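You operate a simulated robot arm through the tools that you are given. There is no shell and no other tool.

You run a simulated two-armed robot. Do the job below in one go: nothing can be reset, and whatever is moved stays where it is left.

Task
Start boxes A and B at the speeds on the run card.
Fine: box A runs on the timer, box B without it.
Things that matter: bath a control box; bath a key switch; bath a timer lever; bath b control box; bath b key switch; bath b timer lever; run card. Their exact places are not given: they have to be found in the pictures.

The check looks at the end state, three seconds after you hand in, the way a careful person would. Anything else that was tipped, shoved, dropped, spilled or broken makes it a failure.

Robot
Two 7-joint arms with fingered hands on one trunk, on a base that drives. Base frame: it is fixed to the floor where the robot stands at the start and does not move with it; the origin is under the middle of the robot, x ahead of it, y to its left, z up. Units: mm, rad, N and s.
The left shoulder is at the start at [70, 154, 1097], the right one opposite. With the tool pointing down near the work surface each hand reaches from about 100 to 860 mm from the robot's upright axis, wherever it stands, measured 20 degrees to its own side. Places, roughly: bath a control box [1200, 2100, 1000]; bath a key switch [1100, 2100, 1100]; bath a timer lever [1200, 2200, 1100]; bath b control box [1600, 1100, 1000]; bath b key switch [1600, 1100, 1100]; bath b timer lever [1600, 1100, 1100]; run card [1600, 1000, 1000]. Payload 3.9 kg a hand.
The tool frame of a hand sits at the grasp point between the pads (the TCP): z along the fingers, y along the line on which they close. The tips reach 30 mm beyond it. The gripper opens to 104 mm. The gripper's body begins 35 mm behind the TCP. The gripper is a hand of 4 fingers: y runs from the thumb to the fingers, the wrist lies at [-17, -104, -178] in the tool frame.
Orientation is that of the tool frame in the base frame, as [roll, pitch, yaw] about the fixed x, y, z axes, in that order (R = Rz(yaw) Ry(pitch) Rx(roll)). With the fingers straight down and the wrist toward the robot, the tool's x, y and z point along [0, 1, 0], [1, 0, 0] and [0, 0, -1] of the base frame.

Tools
- The arms move only by the tool drive_tool. It takes "left_commands", "right_commands" or both (then of equal length, played together; a hand with none holds still); each is a list of rows, each an object of numbers (a shift or turn left out is 0): "tx", "ty", "tz": the shift along the base's x, y, z in m; "rx", "ry", "rz": the turn, a rotation vector about the base's x, y, z in rad. In form: [{"tx": .., "ty": .., "tz": .., "rx": .., "ry": .., "rz": ..}, ...]. A call has 1 to 20 rows; each row shifts and turns the commanded pose from where the row before left it. Each row takes 0.2 s and may step no farther than 50 mm and 0.15 rad from the row before; otherwise, the whole call is refused. Where a pose cannot be reached the arm comes as near as it can. A force on the tool above 90 N (or 10 N above the force at the start of the call, whichever is more), or a blocked arm, ends the call early, and 0.2 s more pass. In this call time passes only in rows, and 0.2 s behind the last. It gives the time, the measured TCP pose, the force on the tool (base axes), the opening and the grip force at its end, in the units of the frame above (readings bear some noise), with the torque about the TCP (base axes, N m) and any sound that the robot's microphone picked up.
- Cameras (640 x 400 px; columns grow to the right, rows downward): "scene" is now at [135.6, -0.7, 1352]; the picture's right is [-0.10, -1.00, 0.00], its down [-0.47, 0.04, -0.88] and it looks along [0.88, -0.08, -0.47] (base axes); focal length 259 px, centre (320, 200). "left" rides on the left gripper at [-66, -90, -126] in its tool frame; the picture's right is [-0.78, -0.30, 0.56], its down [0.57, -0.70, 0.42] and it looks along [0.26, 0.65, 0.71] (tool axes); focal length 275 px, centre (320, 200). "right" rides on the right gripper at [66, -90, -126] in its tool frame; the picture's right is [-0.78, 0.30, -0.56], its down [-0.57, -0.70, 0.42] and it looks along [-0.26, 0.65, 0.71] (tool axes); focal length 275 px, centre (320, 200).
- capture(camera): a new picture of that camera. No time passes.
- raise_lower(by): slides the trunk up (or, below 0, down) by that many mm; the arms and the scene camera ride with it, the base frame stays. It gives what a move gives, with no picture.
- steer(legs): drives the robot by 1 to 6 legs, each [ahead, turn to the left] in mm and rad, along the robot's own axes; the way and the turn of a leg run together, so that a leg with both is an arc; at most 1500 mm and 3.142 rad a leg. The arms and the cameras ride along, it lands a little off, and it stops where it bumps. It gives what a move gives.
- set_fingers(index, middle, ring, thumb_bend, thumb_turn, hand): sets how far each is bent, from 0 (flat) to 1 (curled in); at 0.3 the hand is open as for a grip, at 0.7 the pads meet at the TCP. One left out holds its place. A second passes; each finger stops where it meets its share of the squeeze, and holds until it gets a number again. It is the only way to open and close the hand. It gives what a move gives, with no picture; readings hold the bend of each and the force on the fingers (four entries, about 0 where the hand has none), thumb and palm. thumb_turn goes from beside the hand (0) to across from the fingers (1), as for a grip.
- head_to(pan, tilt): turns the head with the scene camera to pan (to the left, within 1.501 rad either way) and tilt (down, from -0.506 to 1.204), counted from straight ahead of the robot. It gives what a move gives.
- measure_at(camera, pixels): for up to 12 pixels [column, row] of the newest picture of that camera ("zoom" is the newest enlarged one), the place [x, y, z] in the base frame of the surface seen there, good to about 2 mm, but the place of the scene camera against the robot may be out by one fixed shift of up to 25 mm in any direction. No time passes.
- enlarge(camera, box): a new picture of the part [left, top, right, bottom] of that camera's present view, enlarged. No time passes.
- sign_off(): hands the job in; it is judged then, once.

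Leave the grippers open and the arms clear of the work at the hand-in unless told otherwise.

The tools are called after "Request:" as a command line: name --argument value ..., lists and objects as JSON in quotes. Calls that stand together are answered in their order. drive_tool: Moves the arms, as the interface text tells. Its arguments: {"type":"object","properties":{"left_commands":{"type":"array"},"right_commands":{"type":"array"}},"required":[]} The other tools are called the same way: raise_lower (by) slides the trunk up or down; set_fingers (index, middle, ring, thumb_bend, thumb_turn, hand) moves the fingers one by one; steer (legs) drives the base; head_to (pan, tilt) turns the head that bears the scene camera; capture (camera) takes a picture; measure_at (camera, pixels) gives the place of the surface under pixels of a picture; enlarge (camera, box) takes an enlarged picture of a part of a camera's view; sign_off () hands the job in.

At the start:

```text
time_s: 0.0
left_eef_pos: [579.8, 235.1, 1214.7]
left_tcp_rot: [3.141, 0.001, 1.571]
left_force: [-0.4, 0.6, 0.0]
left_torque: [0.02, 0.04, -0.01]
left_grip_width: 103.7
left_grasp_force: 0.0
left_shape: jaw
left_bend: [0.3, 0.3, 0.3, 0.3, 0.97]
left_finger forces: [0.0, 0.0, 0.0, 0.1, 0.0, 0.0]
right_eef_pos: [476.5, -200.5, 1220.4]
right_tcp_rot: [-3.14, 0.0, 1.572]
right_force: [0.1, 0.4, 0.2]
right_torque: [0.03, -0.01, 0.03]
right_grip_width: 103.7
right_grasp_force: 0.0
right_shape: jaw
right_bend: [0.3, 0.3, 0.3, 0.3, 0.97]
right_finger forces: [0.0, 0.1, 0.0, 0.0, 0.1, 0.1]
trunk travel left (down, up): [-550.0, 390.0]
robot x, y, heading: [-1.2, -1.2, -0.003]
head pan, tilt: [-0.096, 0.49]
```

scene: 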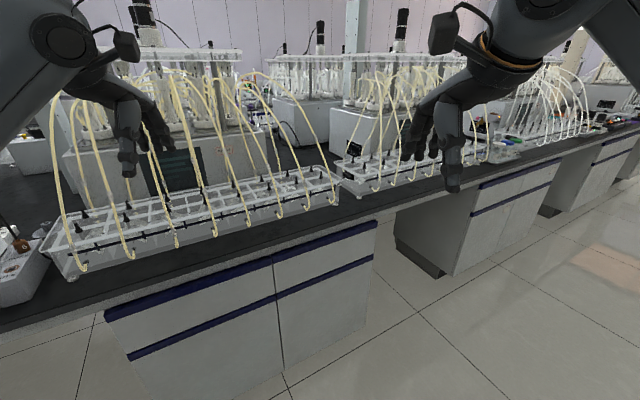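
right: 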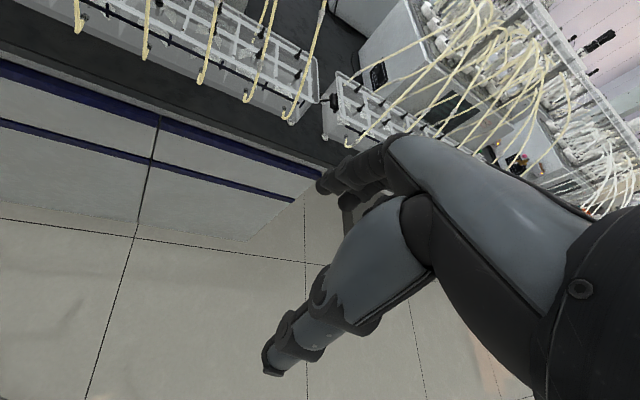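
left: 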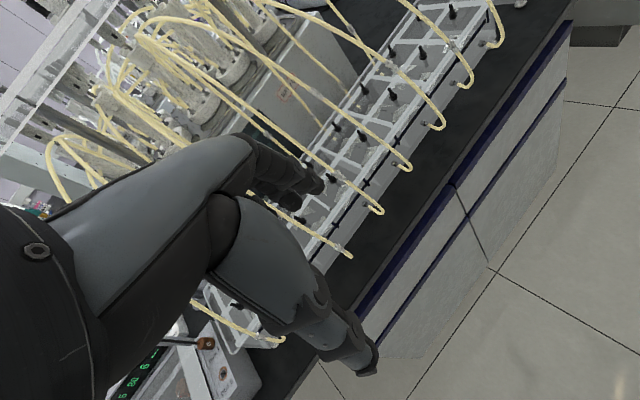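

I see a lab bench with baths running ahead of the robot; the boxes should lie to the left, near (0–30, 250) in the scene picture. I turn the head left to look.

Request:
head_to --pan 0.7 --tilt 0.35

Request:
capture --camera "scene"

```text
time_s: 1.1
left_eef_pos: [580.6, 235.9, 1215.9]
left_tcp_rot: [3.141, 0.0, 1.571]
left_force: [0.4, 0.8, 0.0]
left_torque: [-0.03, -0.01, 0.02]
left_grip_width: 104.0
left_grasp_force: 0.0
left_shape: jaw
left_bend: [0.3, 0.3, 0.3, 0.3, 0.97]
left_finger forces: [0.0, 0.0, 0.1, 0.1, 0.0, 0.0]
right_eef_pos: [477.0, -200.4, 1221.2]
right_tcp_rot: [3.14, 0.0, 1.571]
right_force: [-0.1, 0.5, -0.1]
right_torque: [0.01, 0.0, 0.01]
right_grip_width: 103.9
right_grasp_force: 0.2
right_shape: jaw
right_bend: [0.3, 0.3, 0.3, 0.3, 0.97]
right_finger forces: [0.1, 0.0, 0.0, 0.0, 0.1, 0.0]
trunk travel left (down, up): [-550.0, 390.0]
robot x, y, heading: [1.0, 1.5, -0.001]
head pan, tilt: [0.7, 0.351]
```

```text
taken
```

scene: 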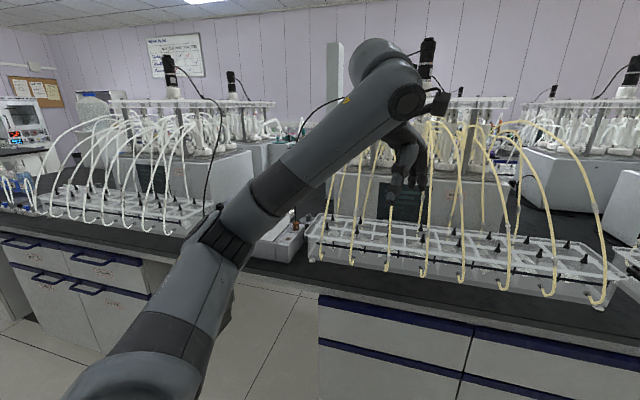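

A control box shows at about (275,240), between the two baths. I measure several points and enlarge that part.

Request:
measure_at --camera "scene" --pixels '[[280, 245], [295, 225], [265, 255], [320, 275], [560, 300], [20, 215], [200, 215], [60, 215], [465, 315], [170, 235]]'

Request:
enlarge --camera "scene" --box '[200, 180, 360, 280]'

Request:
enlarge --camera "scene" --box '[0, 80, 260, 243]'

```text
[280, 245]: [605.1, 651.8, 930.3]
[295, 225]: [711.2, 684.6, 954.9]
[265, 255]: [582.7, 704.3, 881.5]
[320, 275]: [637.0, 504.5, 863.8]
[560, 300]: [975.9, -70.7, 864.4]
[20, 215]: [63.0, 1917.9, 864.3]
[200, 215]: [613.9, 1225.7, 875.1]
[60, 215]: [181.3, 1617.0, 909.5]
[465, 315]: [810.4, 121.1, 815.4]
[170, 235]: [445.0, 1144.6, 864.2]
```

```text
4.00 times, centred on (280, 230) of scene
```

zoom: 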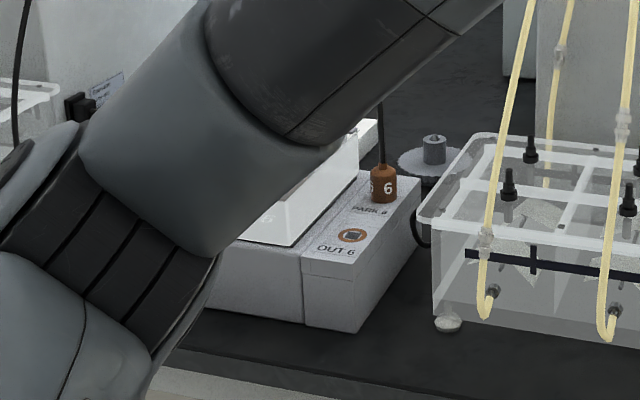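

```text
2.45 times, centred on (130, 162) of scene
```

zoom: 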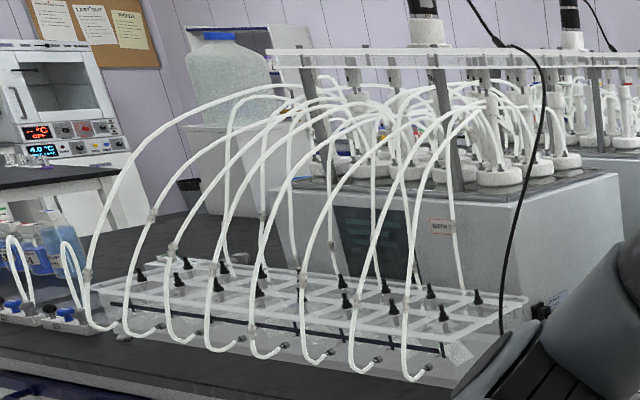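

This box (OUT 6/PARK 6) lies at about (605,650,930), which isn't the place given for A or B; those lie farther back, behind the front row of baths. I raise the trunk to look over.

Request:
raise_lower --by 385

Request:
head_to --pan 0.7 --tilt 0.3

Request:
capture --camera "scene"

Request:
head_to --pan -0.3 --tilt 0.3

Request:
capture --camera "scene"

Request:
head_to --pan 1.5 --tilt 0.3

Request:
capture --camera "scene"

Request:
head_to --pan -1.4 --tilt 0.3

Request:
capture --camera "scene"

```text
time_s: 4.8
left_eef_pos: [579.7, 236.2, 1600.3]
left_tcp_rot: [-3.14, 0.001, 1.57]
left_force: [0.1, -0.2, -0.1]
left_torque: [0.0, 0.02, 0.01]
left_grip_width: 103.8
left_grasp_force: 0.1
left_shape: jaw
left_bend: [0.3, 0.3, 0.3, 0.3, 0.97]
left_finger forces: [0.0, 0.1, 0.1, 0.0, 0.1, 0.0]
right_eef_pos: [476.1, -200.7, 1605.9]
right_tcp_rot: [-3.141, 0.0, 1.572]
right_force: [-0.2, 0.0, 0.0]
right_torque: [-0.04, 0.02, -0.01]
right_grip_width: 103.7
right_grasp_force: 0.0
right_shape: jaw
right_bend: [0.3, 0.3, 0.3, 0.3, 0.97]
right_finger forces: [0.0, 0.1, 0.0, 0.0, 0.0, 0.0]
trunk travel left (down, up): [-935.0, 5.0]
robot x, y, heading: [-2.5, -1.9, -0.003]
head pan, tilt: [0.7, 0.351]
```

```text
time_s: 5.5
left_eef_pos: [580.3, 235.9, 1599.3]
left_tcp_rot: [3.141, 0.001, 1.57]
left_force: [-0.7, 0.6, -0.1]
left_torque: [-0.01, 0.01, 0.02]
left_grip_width: 103.6
left_grasp_force: 0.2
left_shape: jaw
left_bend: [0.3, 0.3, 0.3, 0.3, 0.97]
left_finger forces: [0.0, 0.0, 0.0, 0.1, 0.0, 0.1]
right_eef_pos: [476.0, -202.2, 1606.9]
right_tcp_rot: [-3.141, 0.0, 1.571]
right_force: [0.5, -0.3, 0.4]
right_torque: [-0.01, 0.02, -0.03]
right_grip_width: 103.8
right_grasp_force: 0.0
right_shape: jaw
right_bend: [0.3, 0.3, 0.3, 0.3, 0.97]
right_finger forces: [0.0, 0.0, 0.0, 0.1, 0.0, 0.0]
trunk travel left (down, up): [-935.0, 5.0]
robot x, y, heading: [-0.7, -0.1, -0.001]
head pan, tilt: [0.7, 0.3]
```

```text
taken
```

scene: 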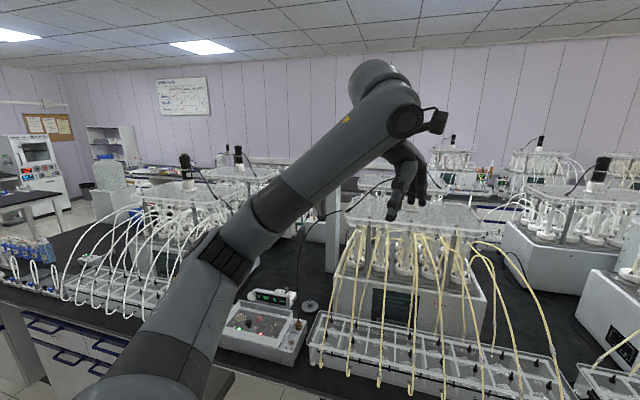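

```text
time_s: 6.7
left_eef_pos: [580.7, 235.3, 1599.1]
left_tcp_rot: [3.142, 0.001, 1.57]
left_force: [-0.2, -0.4, -0.2]
left_torque: [-0.01, -0.04, 0.01]
left_grip_width: 103.6
left_grasp_force: 0.0
left_shape: jaw
left_bend: [0.3, 0.3, 0.3, 0.3, 0.97]
left_finger forces: [0.0, 0.0, 0.0, 0.0, 0.0, 0.0]
right_eef_pos: [475.3, -200.7, 1605.6]
right_tcp_rot: [3.141, 0.0, 1.571]
right_force: [-0.9, -0.2, 0.0]
right_torque: [0.05, -0.01, 0.02]
right_grip_width: 103.8
right_grasp_force: 0.1
right_shape: jaw
right_bend: [0.3, 0.3, 0.3, 0.3, 0.97]
right_finger forces: [0.1, 0.1, 0.0, 0.0, 0.0, 0.1]
trunk travel left (down, up): [-935.0, 5.0]
robot x, y, heading: [0.4, -1.2, 0.001]
head pan, tilt: [-0.3, 0.3]
```

```text
taken
```

scene: 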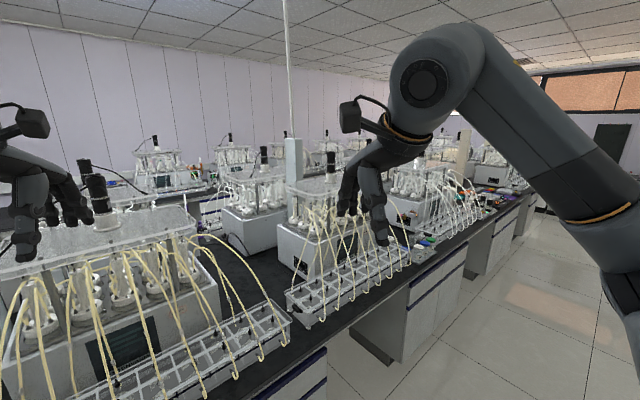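

```text
time_s: 8.5
left_eef_pos: [579.2, 236.8, 1601.3]
left_tcp_rot: [-3.141, -0.001, 1.571]
left_force: [-0.1, 0.2, -0.1]
left_torque: [0.01, 0.04, -0.01]
left_grip_width: 103.8
left_grasp_force: 0.1
left_shape: jaw
left_bend: [0.3, 0.3, 0.3, 0.3, 0.97]
left_finger forces: [0.0, 0.0, 0.0, 0.0, 0.0, 0.0]
right_eef_pos: [475.9, -201.1, 1606.5]
right_tcp_rot: [-3.141, 0.0, 1.571]
right_force: [-0.9, 0.2, 0.7]
right_torque: [0.01, 0.03, 0.0]
right_grip_width: 103.6
right_grasp_force: 0.0
right_shape: jaw
right_bend: [0.3, 0.3, 0.3, 0.3, 0.97]
right_finger forces: [0.1, 0.0, 0.0, 0.0, 0.2, 0.1]
trunk travel left (down, up): [-935.0, 5.0]
robot x, y, heading: [1.0, -2.4, 0.004]
head pan, tilt: [1.499, 0.3]
```

```text
taken
```

scene: 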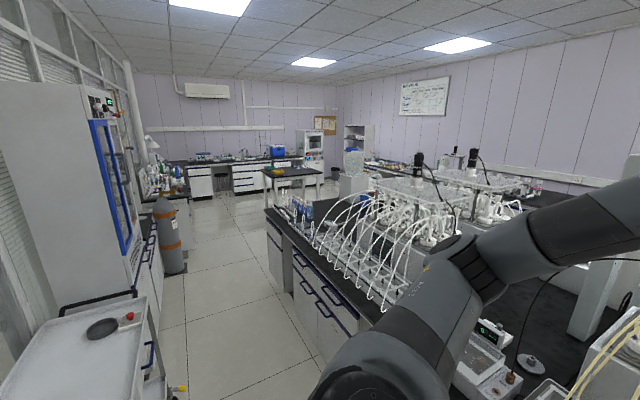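

```text
time_s: 11.1
left_eef_pos: [580.9, 235.0, 1601.1]
left_tcp_rot: [3.141, 0.001, 1.571]
left_force: [0.2, 0.7, 0.0]
left_torque: [0.05, 0.0, 0.01]
left_grip_width: 103.6
left_grasp_force: 0.0
left_shape: jaw
left_bend: [0.3, 0.3, 0.3, 0.3, 0.97]
left_finger forces: [0.0, 0.0, 0.0, 0.0, 0.0, 0.0]
right_eef_pos: [475.7, -200.3, 1606.3]
right_tcp_rot: [-3.141, 0.0, 1.571]
right_force: [-0.5, 0.8, -0.1]
right_torque: [0.01, 0.02, 0.01]
right_grip_width: 103.7
right_grasp_force: 0.2
right_shape: jaw
right_bend: [0.3, 0.3, 0.3, 0.3, 0.97]
right_finger forces: [0.0, 0.0, 0.1, 0.0, 0.0, 0.0]
trunk travel left (down, up): [-935.0, 5.0]
robot x, y, heading: [-1.2, 3.4, -0.0]
head pan, tilt: [-1.4, 0.3]
```

```text
taken
```

scene: 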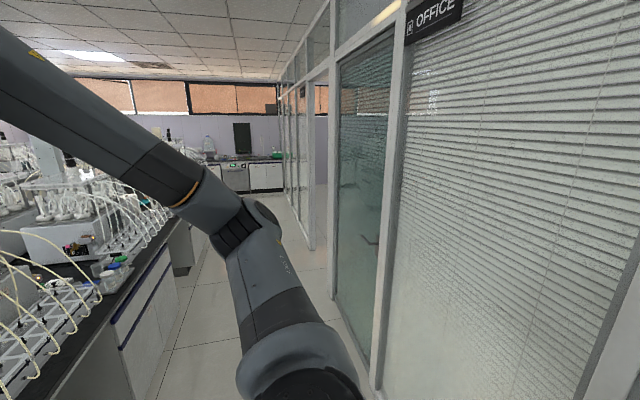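

The island has a free end to the left (far end near y≈2000), and A and B should be on its far side. I look left again and measure the ways around.

Request:
head_to --pan 1.2 --tilt 0.3

Request:
capture --camera "scene"

```text
time_s: 13.4
left_eef_pos: [579.8, 236.0, 1599.2]
left_tcp_rot: [-3.141, -0.001, 1.569]
left_force: [-0.4, 0.2, 0.8]
left_torque: [0.01, 0.01, -0.02]
left_grip_width: 103.8
left_grasp_force: 0.1
left_shape: jaw
left_bend: [0.3, 0.3, 0.3, 0.3, 0.97]
left_finger forces: [0.0, 0.1, 0.0, 0.0, 0.0, 0.0]
right_eef_pos: [476.6, -200.5, 1605.6]
right_tcp_rot: [-3.141, 0.001, 1.571]
right_force: [-0.2, 0.1, -0.5]
right_torque: [0.04, 0.01, -0.02]
right_grip_width: 103.6
right_grasp_force: 0.0
right_shape: jaw
right_bend: [0.3, 0.3, 0.3, 0.3, 0.97]
right_finger forces: [0.0, 0.0, 0.0, 0.0, 0.1, 0.0]
trunk travel left (down, up): [-935.0, 5.0]
robot x, y, heading: [2.3, 0.4, 0.001]
head pan, tilt: [1.201, 0.3]
```

```text
taken
```

scene: 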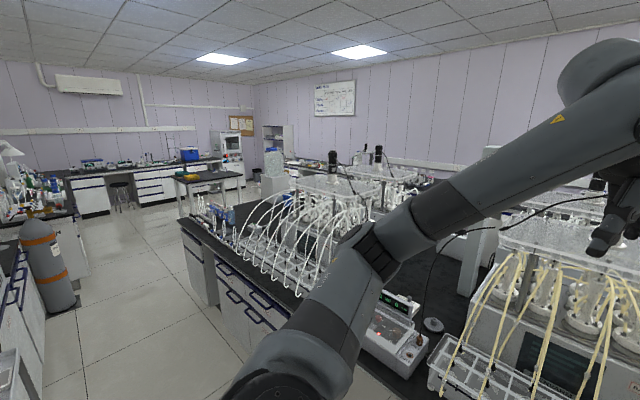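

Request:
measure_at --camera "scene" --pixels '[[182, 222], [192, 200], [212, 300], [246, 365], [192, 290], [180, 222], [260, 190], [178, 210], [270, 160], [310, 160], [78, 308], [330, 160]]'

Request:
enlarge --camera "scene" --box '[160, 120, 320, 220]'

Request:
enlarge --camera "scene" --box '[300, 130, 460, 230]'

Request:
enlarge --camera "scene" --box '[350, 280, 460, 360]'

```text
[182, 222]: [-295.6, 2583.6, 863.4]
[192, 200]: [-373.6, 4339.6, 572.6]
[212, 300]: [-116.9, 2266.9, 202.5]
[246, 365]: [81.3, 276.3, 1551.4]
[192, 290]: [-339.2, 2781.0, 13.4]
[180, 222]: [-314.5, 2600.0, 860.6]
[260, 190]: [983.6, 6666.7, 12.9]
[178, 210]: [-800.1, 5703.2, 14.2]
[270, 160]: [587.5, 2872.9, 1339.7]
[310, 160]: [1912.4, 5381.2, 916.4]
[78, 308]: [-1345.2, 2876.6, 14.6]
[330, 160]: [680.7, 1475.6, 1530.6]
```

```text
4.00 times, centred on (240, 170) of scene
```

zoom: 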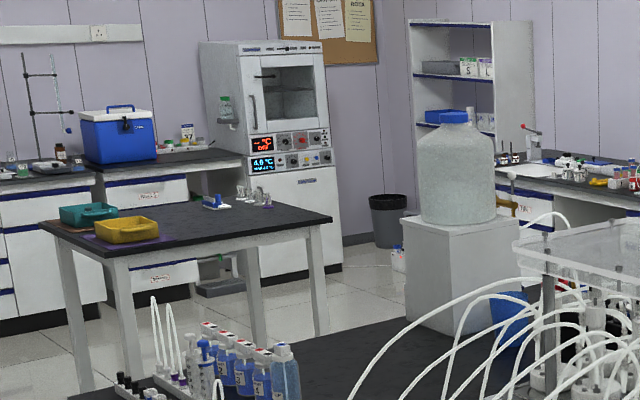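

```text
4.00 times, centred on (380, 180) of scene
```

zoom: 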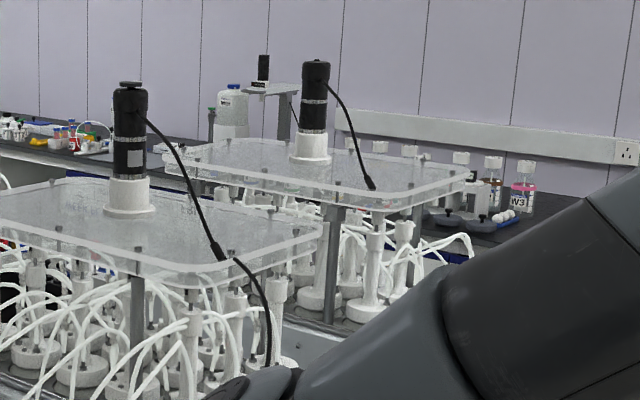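

```text
5.00 times, centred on (405, 320) of scene
```

zoom: 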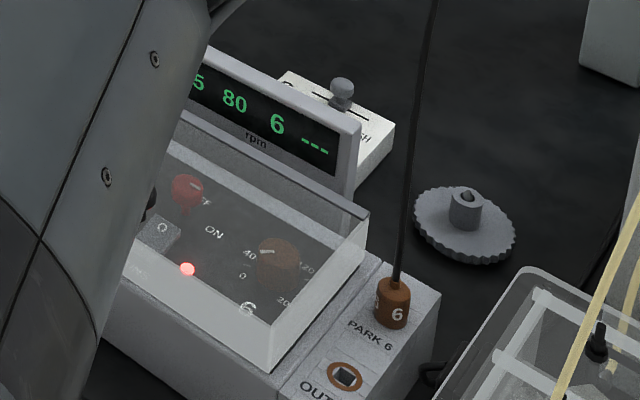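

Box "6" is the front box of this kind (display, key switch, dial under a clear cover, and a slide lever on top), so A and B likely look similar, on the far side. Before driving I measure the cart, the cylinder and the table.

Request:
head_to --pan 1.5 --tilt 0.5

Request:
capture --camera "scene"

Request:
measure_at --camera "scene" --pixels '[[140, 310], [145, 260], [180, 200], [185, 215], [155, 390], [110, 310], [265, 145], [320, 110], [270, 180], [300, 380], [240, 300], [230, 230]]'

```text
time_s: 14.2
left_eef_pos: [578.9, 236.2, 1601.1]
left_tcp_rot: [-3.142, 0.0, 1.572]
left_force: [0.4, -0.9, -0.2]
left_torque: [0.0, 0.02, 0.01]
left_grip_width: 103.5
left_grasp_force: 0.1
left_shape: jaw
left_bend: [0.3, 0.3, 0.3, 0.3, 0.97]
left_finger forces: [0.0, 0.1, 0.0, 0.0, 0.0, 0.1]
right_eef_pos: [477.4, -200.5, 1605.5]
right_tcp_rot: [-3.141, 0.0, 1.57]
right_force: [-0.4, -0.4, 0.8]
right_torque: [0.01, 0.0, -0.04]
right_grip_width: 103.6
right_grasp_force: 0.0
right_shape: jaw
right_bend: [0.3, 0.3, 0.3, 0.3, 0.97]
right_finger forces: [0.0, 0.0, 0.0, 0.1, 0.0, 0.1]
trunk travel left (down, up): [-935.0, 5.0]
robot x, y, heading: [0.4, 2.1, -0.001]
head pan, tilt: [1.499, 0.499]
```

```text
taken
```

scene: 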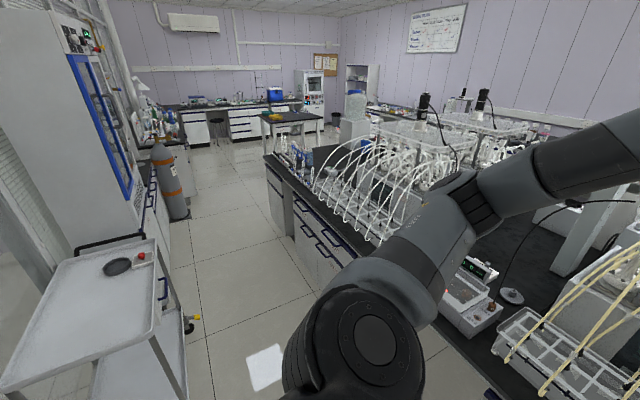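

```text
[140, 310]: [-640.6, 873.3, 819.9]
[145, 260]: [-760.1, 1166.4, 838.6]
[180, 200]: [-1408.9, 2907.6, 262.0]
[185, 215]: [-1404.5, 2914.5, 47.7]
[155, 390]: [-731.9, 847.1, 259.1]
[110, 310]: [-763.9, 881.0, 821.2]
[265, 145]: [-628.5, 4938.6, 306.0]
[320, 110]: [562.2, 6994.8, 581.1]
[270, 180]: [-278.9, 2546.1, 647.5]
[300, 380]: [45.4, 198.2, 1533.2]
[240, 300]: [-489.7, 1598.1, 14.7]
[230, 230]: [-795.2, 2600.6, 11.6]
```

The cart's face is at about 500 mm from my path line and the cylinder at (-1405, 2914). I draw the left hand back a little, then drive: turn left, pass along the aisle.

Request:
drive_tool --left_commands '[{"tx": -0.04}, {"tx": -0.04}, {"tx": -0.04}, {"tx": -0.04}]' --right_commands '[{"tx": -0.02}, {"tx": -0.02}, {"tx": -0.02}, {"tx": -0.02}]'

Request:
steer --legs '[[0, 1.628], [754, 0], [0, 0.369], [900, 0]]'

Request:
head_to --pan -0.3 --tilt 0.4

Request:
capture --camera "scene"

```text
time_s: 15.2
left_eef_pos: [417.6, 235.0, 1600.1]
left_tcp_rot: [3.14, 0.0, 1.571]
left_force: [-0.3, -0.5, 0.9]
left_torque: [-0.02, 0.0, 0.0]
left_grip_width: 103.6
left_grasp_force: 0.2
left_shape: jaw
left_bend: [0.3, 0.3, 0.3, 0.3, 0.97]
left_finger forces: [0.1, 0.0, 0.1, 0.0, 0.1, 0.0]
right_eef_pos: [393.6, -200.0, 1608.9]
right_tcp_rot: [3.141, 0.001, 1.572]
right_force: [0.2, 0.8, 0.5]
right_torque: [-0.02, -0.01, -0.01]
right_grip_width: 103.6
right_grasp_force: 0.0
right_shape: jaw
right_bend: [0.3, 0.3, 0.3, 0.3, 0.97]
right_finger forces: [0.1, 0.0, 0.1, 0.0, 0.0, 0.0]
trunk travel left (down, up): [-935.0, 5.0]
robot x, y, heading: [2.0, -0.4, 0.007]
head pan, tilt: [1.499, 0.499]
```

```text
time_s: 28.8
left_eef_pos: [-849.5, 1863.0, 1599.3]
left_tcp_rot: [-3.138, 0.009, -2.691]
left_force: [-0.7, -0.5, -0.6]
left_torque: [0.03, 0.0, 0.01]
left_grip_width: 103.9
left_grasp_force: 0.1
left_shape: jaw
left_bend: [0.3, 0.3, 0.3, 0.3, 0.97]
left_finger forces: [0.0, 0.1, 0.0, 0.1, 0.0, 0.0]
right_eef_pos: [-442.2, 2021.5, 1606.7]
right_tcp_rot: [3.13, 0.032, -2.701]
right_force: [-0.2, 0.0, 0.0]
right_torque: [-0.01, -0.01, 0.03]
right_grip_width: 103.8
right_grasp_force: 0.0
right_shape: jaw
right_bend: [0.3, 0.3, 0.3, 0.3, 0.97]
right_finger forces: [0.0, 0.0, 0.0, 0.1, 0.0, 0.1]
trunk travel left (down, up): [-935.0, 5.0]
robot x, y, heading: [-437.6, 1589.2, 2.003]
head pan, tilt: [1.499, 0.499]
stopped in leg 4: the robot was blocked; the commanded pose is now the measured one
```

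```text
time_s: 30.6
left_eef_pos: [-848.6, 1862.1, 1599.6]
left_tcp_rot: [-3.139, 0.01, -2.694]
left_force: [-0.5, 0.1, 0.4]
left_torque: [0.02, 0.02, 0.0]
left_grip_width: 103.8
left_grasp_force: 0.1
left_shape: jaw
left_bend: [0.3, 0.3, 0.3, 0.3, 0.97]
left_finger forces: [0.1, 0.0, 0.0, 0.0, 0.1, 0.0]
right_eef_pos: [-441.7, 2022.8, 1607.4]
right_tcp_rot: [3.132, 0.03, -2.702]
right_force: [0.0, -0.2, -0.5]
right_torque: [0.0, -0.03, 0.01]
right_grip_width: 103.9
right_grasp_force: 0.0
right_shape: jaw
right_bend: [0.3, 0.3, 0.3, 0.3, 0.97]
right_finger forces: [0.1, 0.0, 0.0, 0.1, 0.0, 0.0]
trunk travel left (down, up): [-935.0, 5.0]
robot x, y, heading: [-439.3, 1587.5, 2.005]
head pan, tilt: [-0.3, 0.4]
```

```text
taken
```

scene: 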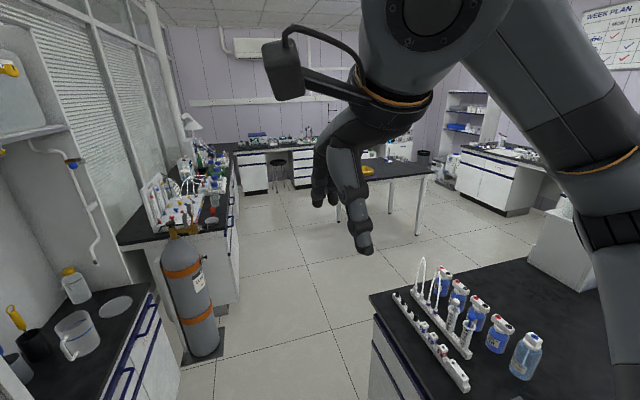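

The robot stopped, blocked. Its left arm may touch the tall cabinet on the left. I look left and behind-left.

Request:
head_to --pan 1.2 --tilt 0.4

Request:
capture --camera "scene"

Request:
head_to --pan 0.4 --tilt 0.9

Request:
capture --camera "scene"

Request:
head_to --pan -1.2 --tilt 0.6

Request:
capture --camera "scene"

Request:
capture --camera "left"

Request:
capture --camera "right"

```text
time_s: 32.2
left_eef_pos: [-849.0, 1862.6, 1598.4]
left_tcp_rot: [-3.14, 0.009, -2.692]
left_force: [-0.5, 0.0, -0.9]
left_torque: [0.0, -0.02, -0.01]
left_grip_width: 104.0
left_grasp_force: 0.0
left_shape: jaw
left_bend: [0.3, 0.3, 0.3, 0.3, 0.97]
left_finger forces: [0.0, 0.0, 0.0, 0.0, 0.0, 0.0]
right_eef_pos: [-442.9, 2022.5, 1607.3]
right_tcp_rot: [3.132, 0.033, -2.704]
right_force: [0.6, -0.8, 0.0]
right_torque: [0.01, 0.03, 0.01]
right_grip_width: 103.8
right_grasp_force: 0.1
right_shape: jaw
right_bend: [0.3, 0.3, 0.3, 0.3, 0.97]
right_finger forces: [0.1, 0.0, 0.1, 0.1, 0.0, 0.0]
trunk travel left (down, up): [-935.0, 5.0]
robot x, y, heading: [-436.5, 1586.9, 1.998]
head pan, tilt: [1.201, 0.4]
```

```text
taken
```

scene: 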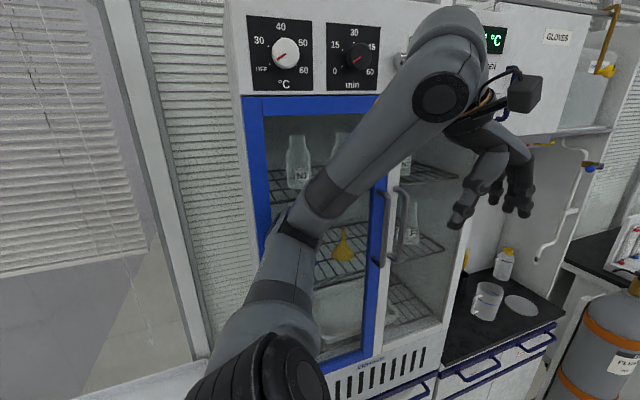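

```text
time_s: 33.3
left_eef_pos: [-849.0, 1862.2, 1599.3]
left_tcp_rot: [-3.14, 0.01, -2.692]
left_force: [0.5, -0.3, -0.6]
left_torque: [0.04, -0.04, -0.01]
left_grip_width: 103.9
left_grasp_force: 0.0
left_shape: jaw
left_bend: [0.3, 0.3, 0.3, 0.3, 0.97]
left_finger forces: [0.1, 0.0, 0.0, 0.0, 0.0, 0.0]
right_eef_pos: [-443.4, 2021.9, 1607.8]
right_tcp_rot: [3.131, 0.032, -2.702]
right_force: [0.1, -0.9, 1.2]
right_torque: [-0.02, 0.0, 0.02]
right_grip_width: 104.1
right_grasp_force: 0.0
right_shape: jaw
right_bend: [0.3, 0.3, 0.3, 0.3, 0.97]
right_finger forces: [0.0, 0.1, 0.1, 0.0, 0.0, 0.0]
trunk travel left (down, up): [-935.0, 5.0]
robot x, y, heading: [-435.0, 1589.9, 2.004]
head pan, tilt: [0.4, 0.901]
```

```text
taken
```

scene: 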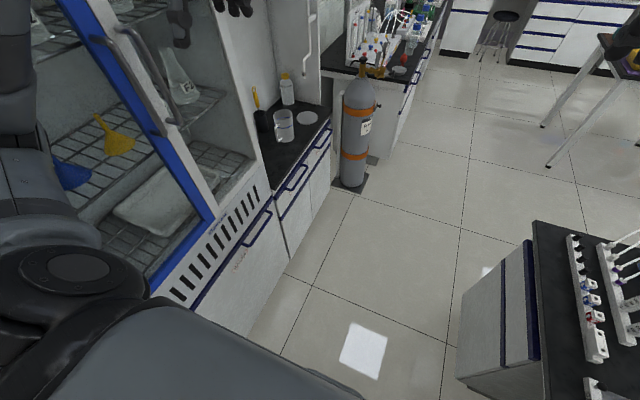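

```text
time_s: 35.0
left_eef_pos: [-848.2, 1862.0, 1598.8]
left_tcp_rot: [-3.139, 0.012, -2.694]
left_force: [0.2, 0.0, 0.4]
left_torque: [-0.02, 0.0, -0.01]
left_grip_width: 103.9
left_grasp_force: 0.0
left_shape: jaw
left_bend: [0.3, 0.3, 0.3, 0.3, 0.97]
left_finger forces: [0.0, 0.1, 0.1, 0.1, 0.0, 0.1]
right_eef_pos: [-442.6, 2021.8, 1607.7]
right_tcp_rot: [3.132, 0.029, -2.701]
right_force: [0.6, -0.4, 0.7]
right_torque: [0.04, 0.0, -0.06]
right_grip_width: 104.1
right_grasp_force: 0.0
right_shape: jaw
right_bend: [0.3, 0.3, 0.3, 0.3, 0.97]
right_finger forces: [0.0, 0.0, 0.1, 0.0, 0.1, 0.0]
trunk travel left (down, up): [-935.0, 5.0]
robot x, y, heading: [-433.1, 1588.0, 2.004]
head pan, tilt: [-1.201, 0.6]
```

```text
taken
```

scene: 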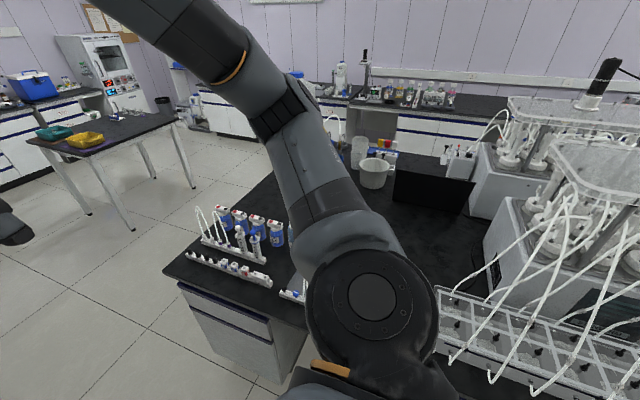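

```text
taken
```

left: 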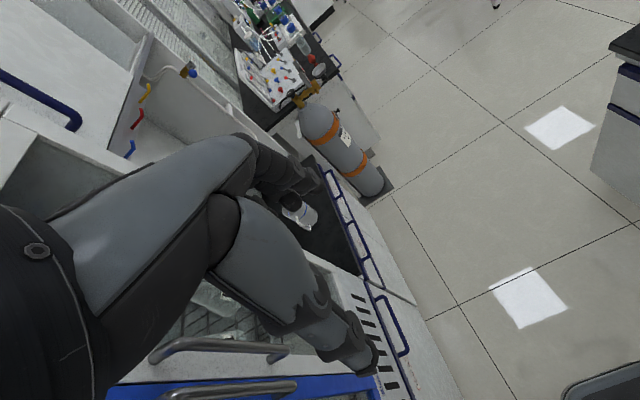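

```text
taken
```

right: 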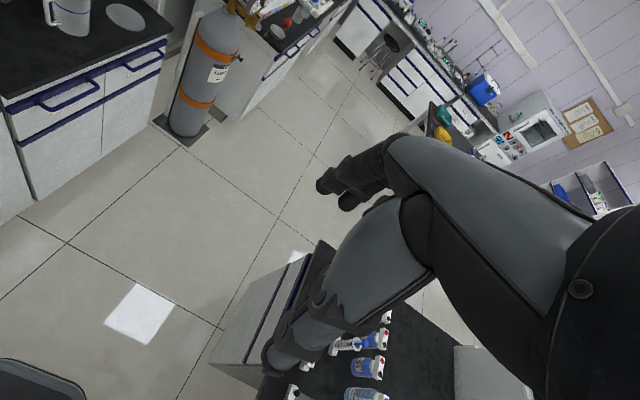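

The left arm's elbow came close to the incubator door with its handle; I back off along the same way, then look.

Request:
steer --legs '[[-250, 0]]'

Request:
head_to --pan 0.7 --tilt 0.4

Request:
capture --camera "scene"

```text
time_s: 35.7
left_eef_pos: [-899.0, 1833.3, 1586.8]
left_tcp_rot: [-3.135, 0.048, -2.678]
left_force: [0.6, 0.5, -1.2]
left_torque: [-0.02, -0.03, 0.0]
left_grip_width: 103.9
left_grasp_force: 0.0
left_shape: jaw
left_bend: [0.3, 0.3, 0.3, 0.3, 0.97]
left_finger forces: [0.1, 0.1, 0.0, 0.0, 0.1, 0.1]
right_eef_pos: [-488.2, 1992.2, 1607.5]
right_tcp_rot: [3.121, 0.08, -2.708]
right_force: [-0.6, 0.9, -0.6]
right_torque: [-0.05, 0.01, -0.01]
right_grip_width: 103.9
right_grasp_force: 0.0
right_shape: jaw
right_bend: [0.3, 0.3, 0.3, 0.3, 0.97]
right_finger forces: [0.0, 0.0, 0.0, 0.1, 0.0, 0.1]
trunk travel left (down, up): [-935.0, 5.0]
robot x, y, heading: [-435.1, 1586.3, 2.005]
head pan, tilt: [-1.201, 0.6]
stopped in leg 1: the robot was blocked; the commanded pose is now the measured one
```

```text
time_s: 37.5
left_eef_pos: [-898.0, 1838.4, 1587.5]
left_tcp_rot: [-3.132, 0.039, -2.677]
left_force: [0.7, -0.2, 0.8]
left_torque: [-0.01, 0.02, -0.02]
left_grip_width: 103.7
left_grasp_force: 0.0
left_shape: jaw
left_bend: [0.3, 0.3, 0.3, 0.3, 0.97]
left_finger forces: [0.1, 0.0, 0.0, 0.0, 0.0, 0.1]
right_eef_pos: [-489.0, 1997.5, 1609.0]
right_tcp_rot: [3.123, 0.08, -2.71]
right_force: [-0.1, 0.3, -0.1]
right_torque: [0.02, 0.0, -0.03]
right_grip_width: 103.7
right_grasp_force: 0.1
right_shape: jaw
right_bend: [0.3, 0.3, 0.3, 0.3, 0.97]
right_finger forces: [0.1, 0.1, 0.1, 0.1, 0.0, 0.0]
trunk travel left (down, up): [-935.0, 5.0]
robot x, y, heading: [-432.3, 1587.7, 1.999]
head pan, tilt: [0.7, 0.4]
```

```text
taken
```

scene: 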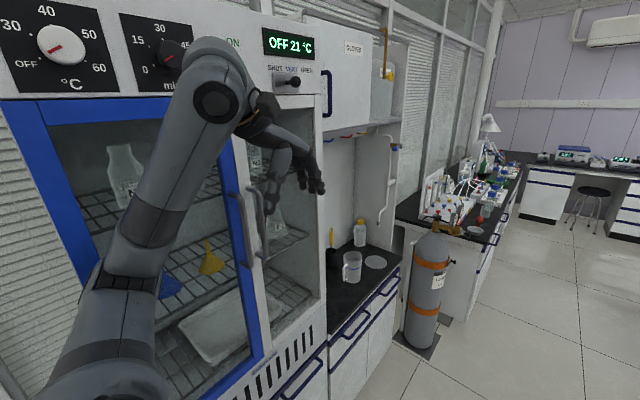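

Backing up was blocked too, so I look straight down on both sides for what is touching the base or arms.

Request:
head_to --pan 1.5 --tilt 1.0

Request:
capture --camera "scene"

Request:
head_to --pan -1.5 --tilt 1.0

Request:
capture --camera "scene"

Request:
head_to --pan 0.0 --tilt 1.2

Request:
capture --camera "scene"

Request:
head_to --pan 1.5 --tilt 0.1

Request:
capture --camera "scene"

```text
time_s: 38.7
left_eef_pos: [-899.4, 1837.2, 1586.2]
left_tcp_rot: [-3.132, 0.044, -2.68]
left_force: [-0.8, -0.3, -0.3]
left_torque: [-0.03, -0.01, -0.01]
left_grip_width: 104.2
left_grasp_force: 0.0
left_shape: jaw
left_bend: [0.3, 0.3, 0.3, 0.3, 0.97]
left_finger forces: [0.0, 0.0, 0.0, 0.0, 0.0, 0.0]
right_eef_pos: [-488.6, 1994.8, 1607.2]
right_tcp_rot: [3.122, 0.079, -2.706]
right_force: [-0.6, 0.0, -0.2]
right_torque: [-0.01, 0.05, 0.02]
right_grip_width: 104.2
right_grasp_force: 0.0
right_shape: jaw
right_bend: [0.3, 0.3, 0.3, 0.3, 0.97]
right_finger forces: [0.0, 0.0, 0.0, 0.1, 0.0, 0.1]
trunk travel left (down, up): [-935.0, 5.0]
robot x, y, heading: [-433.0, 1589.3, 2.005]
head pan, tilt: [1.499, 1.0]
```

```text
taken
```

scene: 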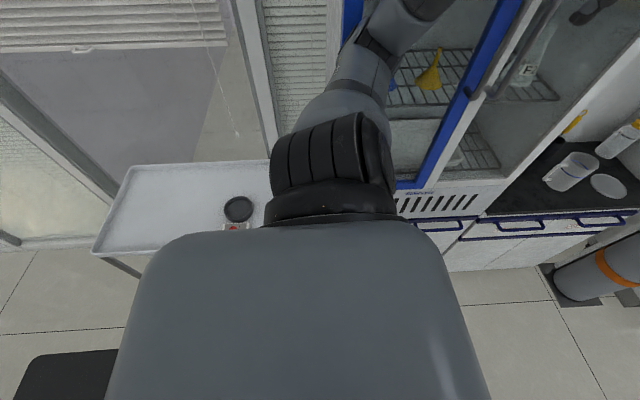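

```text
time_s: 41.3
left_eef_pos: [-898.5, 1836.8, 1586.4]
left_tcp_rot: [-3.132, 0.046, -2.678]
left_force: [-0.6, -0.7, 1.0]
left_torque: [0.01, 0.02, -0.03]
left_grip_width: 103.9
left_grasp_force: 0.0
left_shape: jaw
left_bend: [0.3, 0.3, 0.3, 0.3, 0.97]
left_finger forces: [0.0, 0.0, 0.1, 0.0, 0.1, 0.1]
right_eef_pos: [-488.7, 1995.3, 1607.6]
right_tcp_rot: [3.124, 0.079, -2.707]
right_force: [-0.5, -0.3, -0.1]
right_torque: [-0.03, -0.01, 0.02]
right_grip_width: 104.1
right_grasp_force: 0.2
right_shape: jaw
right_bend: [0.3, 0.3, 0.3, 0.3, 0.97]
right_finger forces: [0.1, 0.1, 0.0, 0.1, 0.1, 0.0]
trunk travel left (down, up): [-935.0, 5.0]
robot x, y, heading: [-432.6, 1588.1, 2.001]
head pan, tilt: [-1.499, 1.0]
```

```text
taken
```

scene: 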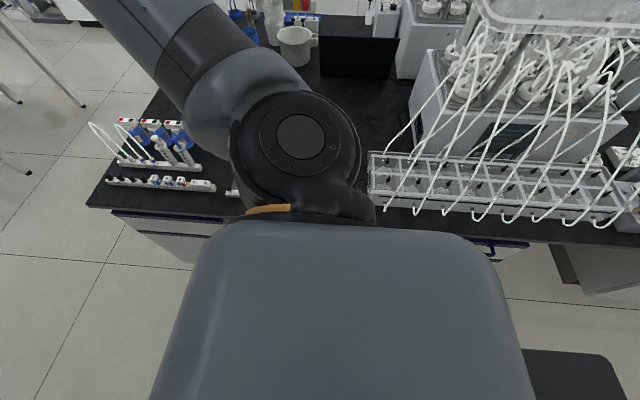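

```text
time_s: 42.9
left_eef_pos: [-898.0, 1836.6, 1587.5]
left_tcp_rot: [-3.133, 0.044, -2.678]
left_force: [-0.3, 0.5, -1.1]
left_torque: [-0.02, 0.01, 0.03]
left_grip_width: 103.7
left_grasp_force: 0.1
left_shape: jaw
left_bend: [0.3, 0.3, 0.3, 0.3, 0.97]
left_finger forces: [0.1, 0.1, 0.0, 0.0, 0.0, 0.0]
right_eef_pos: [-488.2, 1995.0, 1608.2]
right_tcp_rot: [3.123, 0.075, -2.707]
right_force: [-0.5, 0.5, -1.0]
right_torque: [-0.02, 0.01, 0.01]
right_grip_width: 103.8
right_grasp_force: 0.0
right_shape: jaw
right_bend: [0.3, 0.3, 0.3, 0.3, 0.97]
right_finger forces: [0.0, 0.1, 0.0, 0.1, 0.0, 0.0]
trunk travel left (down, up): [-935.0, 5.0]
robot x, y, heading: [-434.8, 1585.5, 2.002]
head pan, tilt: [0.0, 1.201]
```

```text
taken
```

scene: 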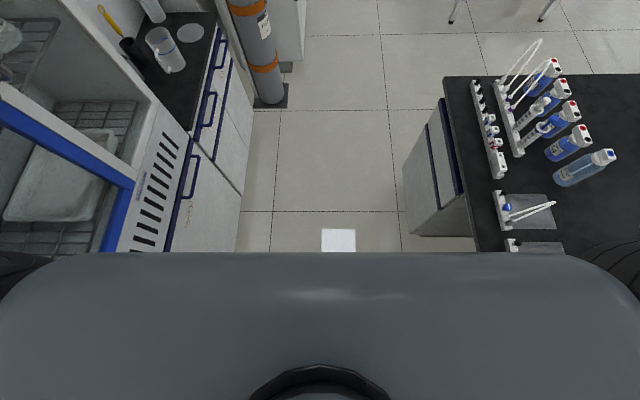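

```text
time_s: 44.5
left_eef_pos: [-898.9, 1836.6, 1586.8]
left_tcp_rot: [-3.133, 0.043, -2.679]
left_force: [0.1, 0.2, -0.3]
left_torque: [0.01, -0.03, 0.0]
left_grip_width: 103.8
left_grasp_force: 0.0
left_shape: jaw
left_bend: [0.3, 0.3, 0.3, 0.3, 0.97]
left_finger forces: [0.0, 0.1, 0.0, 0.0, 0.1, 0.1]
right_eef_pos: [-488.2, 1995.6, 1607.4]
right_tcp_rot: [3.123, 0.076, -2.707]
right_force: [-0.1, -0.4, -0.5]
right_torque: [-0.02, 0.0, 0.0]
right_grip_width: 104.0
right_grasp_force: 0.0
right_shape: jaw
right_bend: [0.3, 0.3, 0.3, 0.3, 0.97]
right_finger forces: [0.0, 0.0, 0.1, 0.0, 0.0, 0.0]
trunk travel left (down, up): [-935.0, 5.0]
robot x, y, heading: [-433.8, 1587.5, 2.003]
head pan, tilt: [1.499, 0.099]
```

```text
taken
```

scene: 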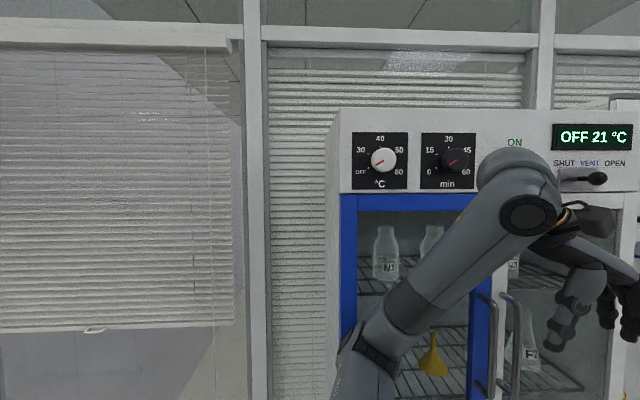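

I measure the arm and the incubator door in this picture to see what the gap is.

Request:
measure_at --camera "scene" --pixels '[[510, 180], [525, 215], [460, 265], [400, 320], [370, 370], [455, 160], [383, 159], [483, 345], [430, 210], [507, 330], [597, 178], [585, 260]]'

```text
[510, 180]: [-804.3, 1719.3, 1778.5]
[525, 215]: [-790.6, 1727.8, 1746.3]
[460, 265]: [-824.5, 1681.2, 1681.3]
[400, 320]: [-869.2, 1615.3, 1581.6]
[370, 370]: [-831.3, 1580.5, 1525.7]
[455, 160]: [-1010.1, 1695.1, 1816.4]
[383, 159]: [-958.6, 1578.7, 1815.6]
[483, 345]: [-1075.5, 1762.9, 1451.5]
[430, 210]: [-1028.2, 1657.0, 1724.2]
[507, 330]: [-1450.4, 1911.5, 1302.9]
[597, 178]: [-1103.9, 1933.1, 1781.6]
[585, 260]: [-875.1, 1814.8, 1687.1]
```

The left upper arm/elbow (n. at (-869,1615,1581)) lies against the incubator door. I move the left hand forward and toward the robot's middle to draw the elbow away.

Request:
drive_tool --left_commands '[{"tx": 0.036, "ty": 0.017}, {"tx": 0.036, "ty": 0.017}, {"tx": 0.027, "ty": 0.013}, {"tx": 0.01, "ty": 0.04}, {"tx": -0.015, "ty": 0.036}, {"tx": -0.017, "ty": 0.036}, {"tx": -0.017, "ty": 0.036}, {"tx": -0.017, "ty": 0.036}]'

Request:
capture --camera "scene"

Request:
measure_at --camera "scene" --pixels '[[510, 180], [525, 215], [460, 265], [400, 320], [370, 370], [390, 340]]'

```text
time_s: 45.2
left_eef_pos: [-839.3, 1862.6, 1585.9]
left_tcp_rot: [-3.133, 0.063, -2.669]
left_force: [-1.6, -0.4, -0.2]
left_torque: [0.0, -0.03, 0.01]
left_grip_width: 104.0
left_grasp_force: 0.1
left_shape: jaw
left_bend: [0.3, 0.3, 0.3, 0.3, 0.97]
left_finger forces: [0.0, 0.0, 0.0, 0.0, 0.0, 0.0]
right_eef_pos: [-512.3, 1979.4, 1609.2]
right_tcp_rot: [3.117, 0.1, -2.708]
right_force: [-0.3, 0.5, 0.3]
right_torque: [0.01, -0.01, 0.03]
right_grip_width: 103.9
right_grasp_force: 0.1
right_shape: jaw
right_bend: [0.3, 0.3, 0.3, 0.3, 0.97]
right_finger forces: [0.0, 0.0, 0.0, 0.0, 0.1, 0.0]
trunk travel left (down, up): [-935.0, 5.0]
robot x, y, heading: [-431.4, 1585.6, 2.007]
head pan, tilt: [1.499, 0.099]
stopped in row 3 (left hand): the arm was blocked; the commanded pose is now the measured one
```

```text
taken
```

scene: 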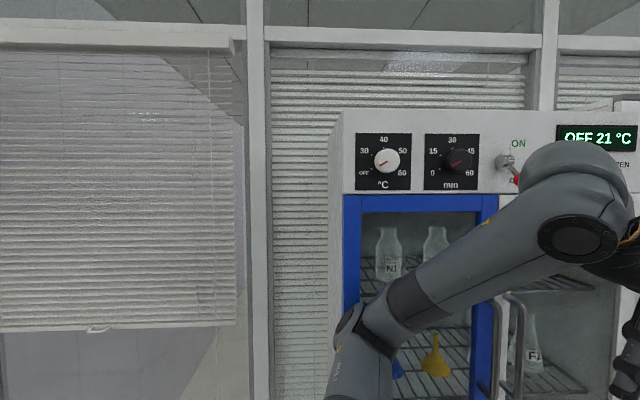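

```text
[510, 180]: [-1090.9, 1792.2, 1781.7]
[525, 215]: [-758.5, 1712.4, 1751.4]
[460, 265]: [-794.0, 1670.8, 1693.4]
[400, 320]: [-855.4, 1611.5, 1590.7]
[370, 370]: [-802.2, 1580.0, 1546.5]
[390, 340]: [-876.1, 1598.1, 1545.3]
```

The elbow bulge rests on the incubator door; both arms' poses are pushed sideways. I try stretching the left arm straight ahead slowly, which should draw the elbow in.

Request:
drive_tool --left_commands '[{"tx": -0.0085, "ty": 0.018}, {"tx": -0.0085, "ty": 0.018}, {"tx": -0.0085, "ty": 0.018}, {"tx": -0.0085, "ty": 0.018}, {"tx": -0.0085, "ty": 0.018}, {"tx": -0.0085, "ty": 0.018}, {"tx": -0.0085, "ty": 0.018}, {"tx": -0.0085, "ty": 0.018}]'

Request:
capture --camera "scene"

Request:
measure_at --camera "scene" --pixels '[[352, 250], [387, 160], [525, 215], [460, 265], [400, 320], [370, 370], [360, 330], [455, 158]]'

```text
time_s: 45.7
left_eef_pos: [-875.6, 1880.9, 1579.9]
left_tcp_rot: [-3.131, 0.081, -2.667]
left_force: [-0.3, 0.3, -0.2]
left_torque: [0.03, -0.03, -0.02]
left_grip_width: 103.9
left_grasp_force: 0.2
left_shape: jaw
left_bend: [0.3, 0.3, 0.3, 0.3, 0.97]
left_finger forces: [0.0, 0.0, 0.1, 0.1, 0.0, 0.1]
right_eef_pos: [-536.7, 1970.8, 1608.8]
right_tcp_rot: [3.116, 0.113, -2.708]
right_force: [-0.2, 0.4, -0.6]
right_torque: [-0.04, -0.01, -0.02]
right_grip_width: 103.8
right_grasp_force: 0.0
right_shape: jaw
right_bend: [0.3, 0.3, 0.3, 0.3, 0.97]
right_finger forces: [0.0, 0.0, 0.0, 0.0, 0.0, 0.0]
trunk travel left (down, up): [-935.0, 5.0]
robot x, y, heading: [-430.4, 1586.9, 1.998]
head pan, tilt: [1.499, 0.099]
stopped in row 2 (left hand): the arm was blocked; the commanded pose is now the measured one
```

```text
taken
```

scene: 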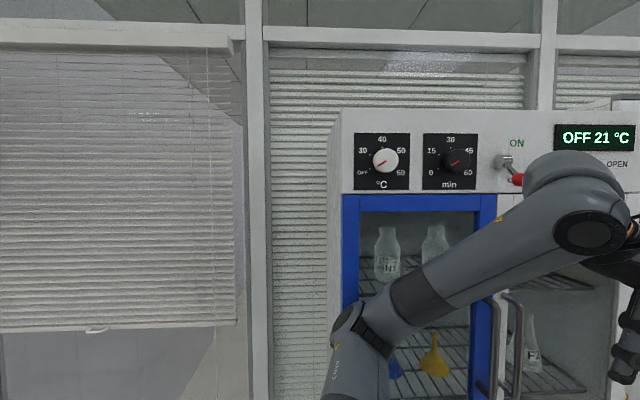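

```text
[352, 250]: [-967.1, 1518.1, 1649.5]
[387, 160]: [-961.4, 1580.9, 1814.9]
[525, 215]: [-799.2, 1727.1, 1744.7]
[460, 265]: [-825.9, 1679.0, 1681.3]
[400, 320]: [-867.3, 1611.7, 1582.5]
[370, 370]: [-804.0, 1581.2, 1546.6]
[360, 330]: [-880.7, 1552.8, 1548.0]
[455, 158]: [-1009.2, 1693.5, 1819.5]
```

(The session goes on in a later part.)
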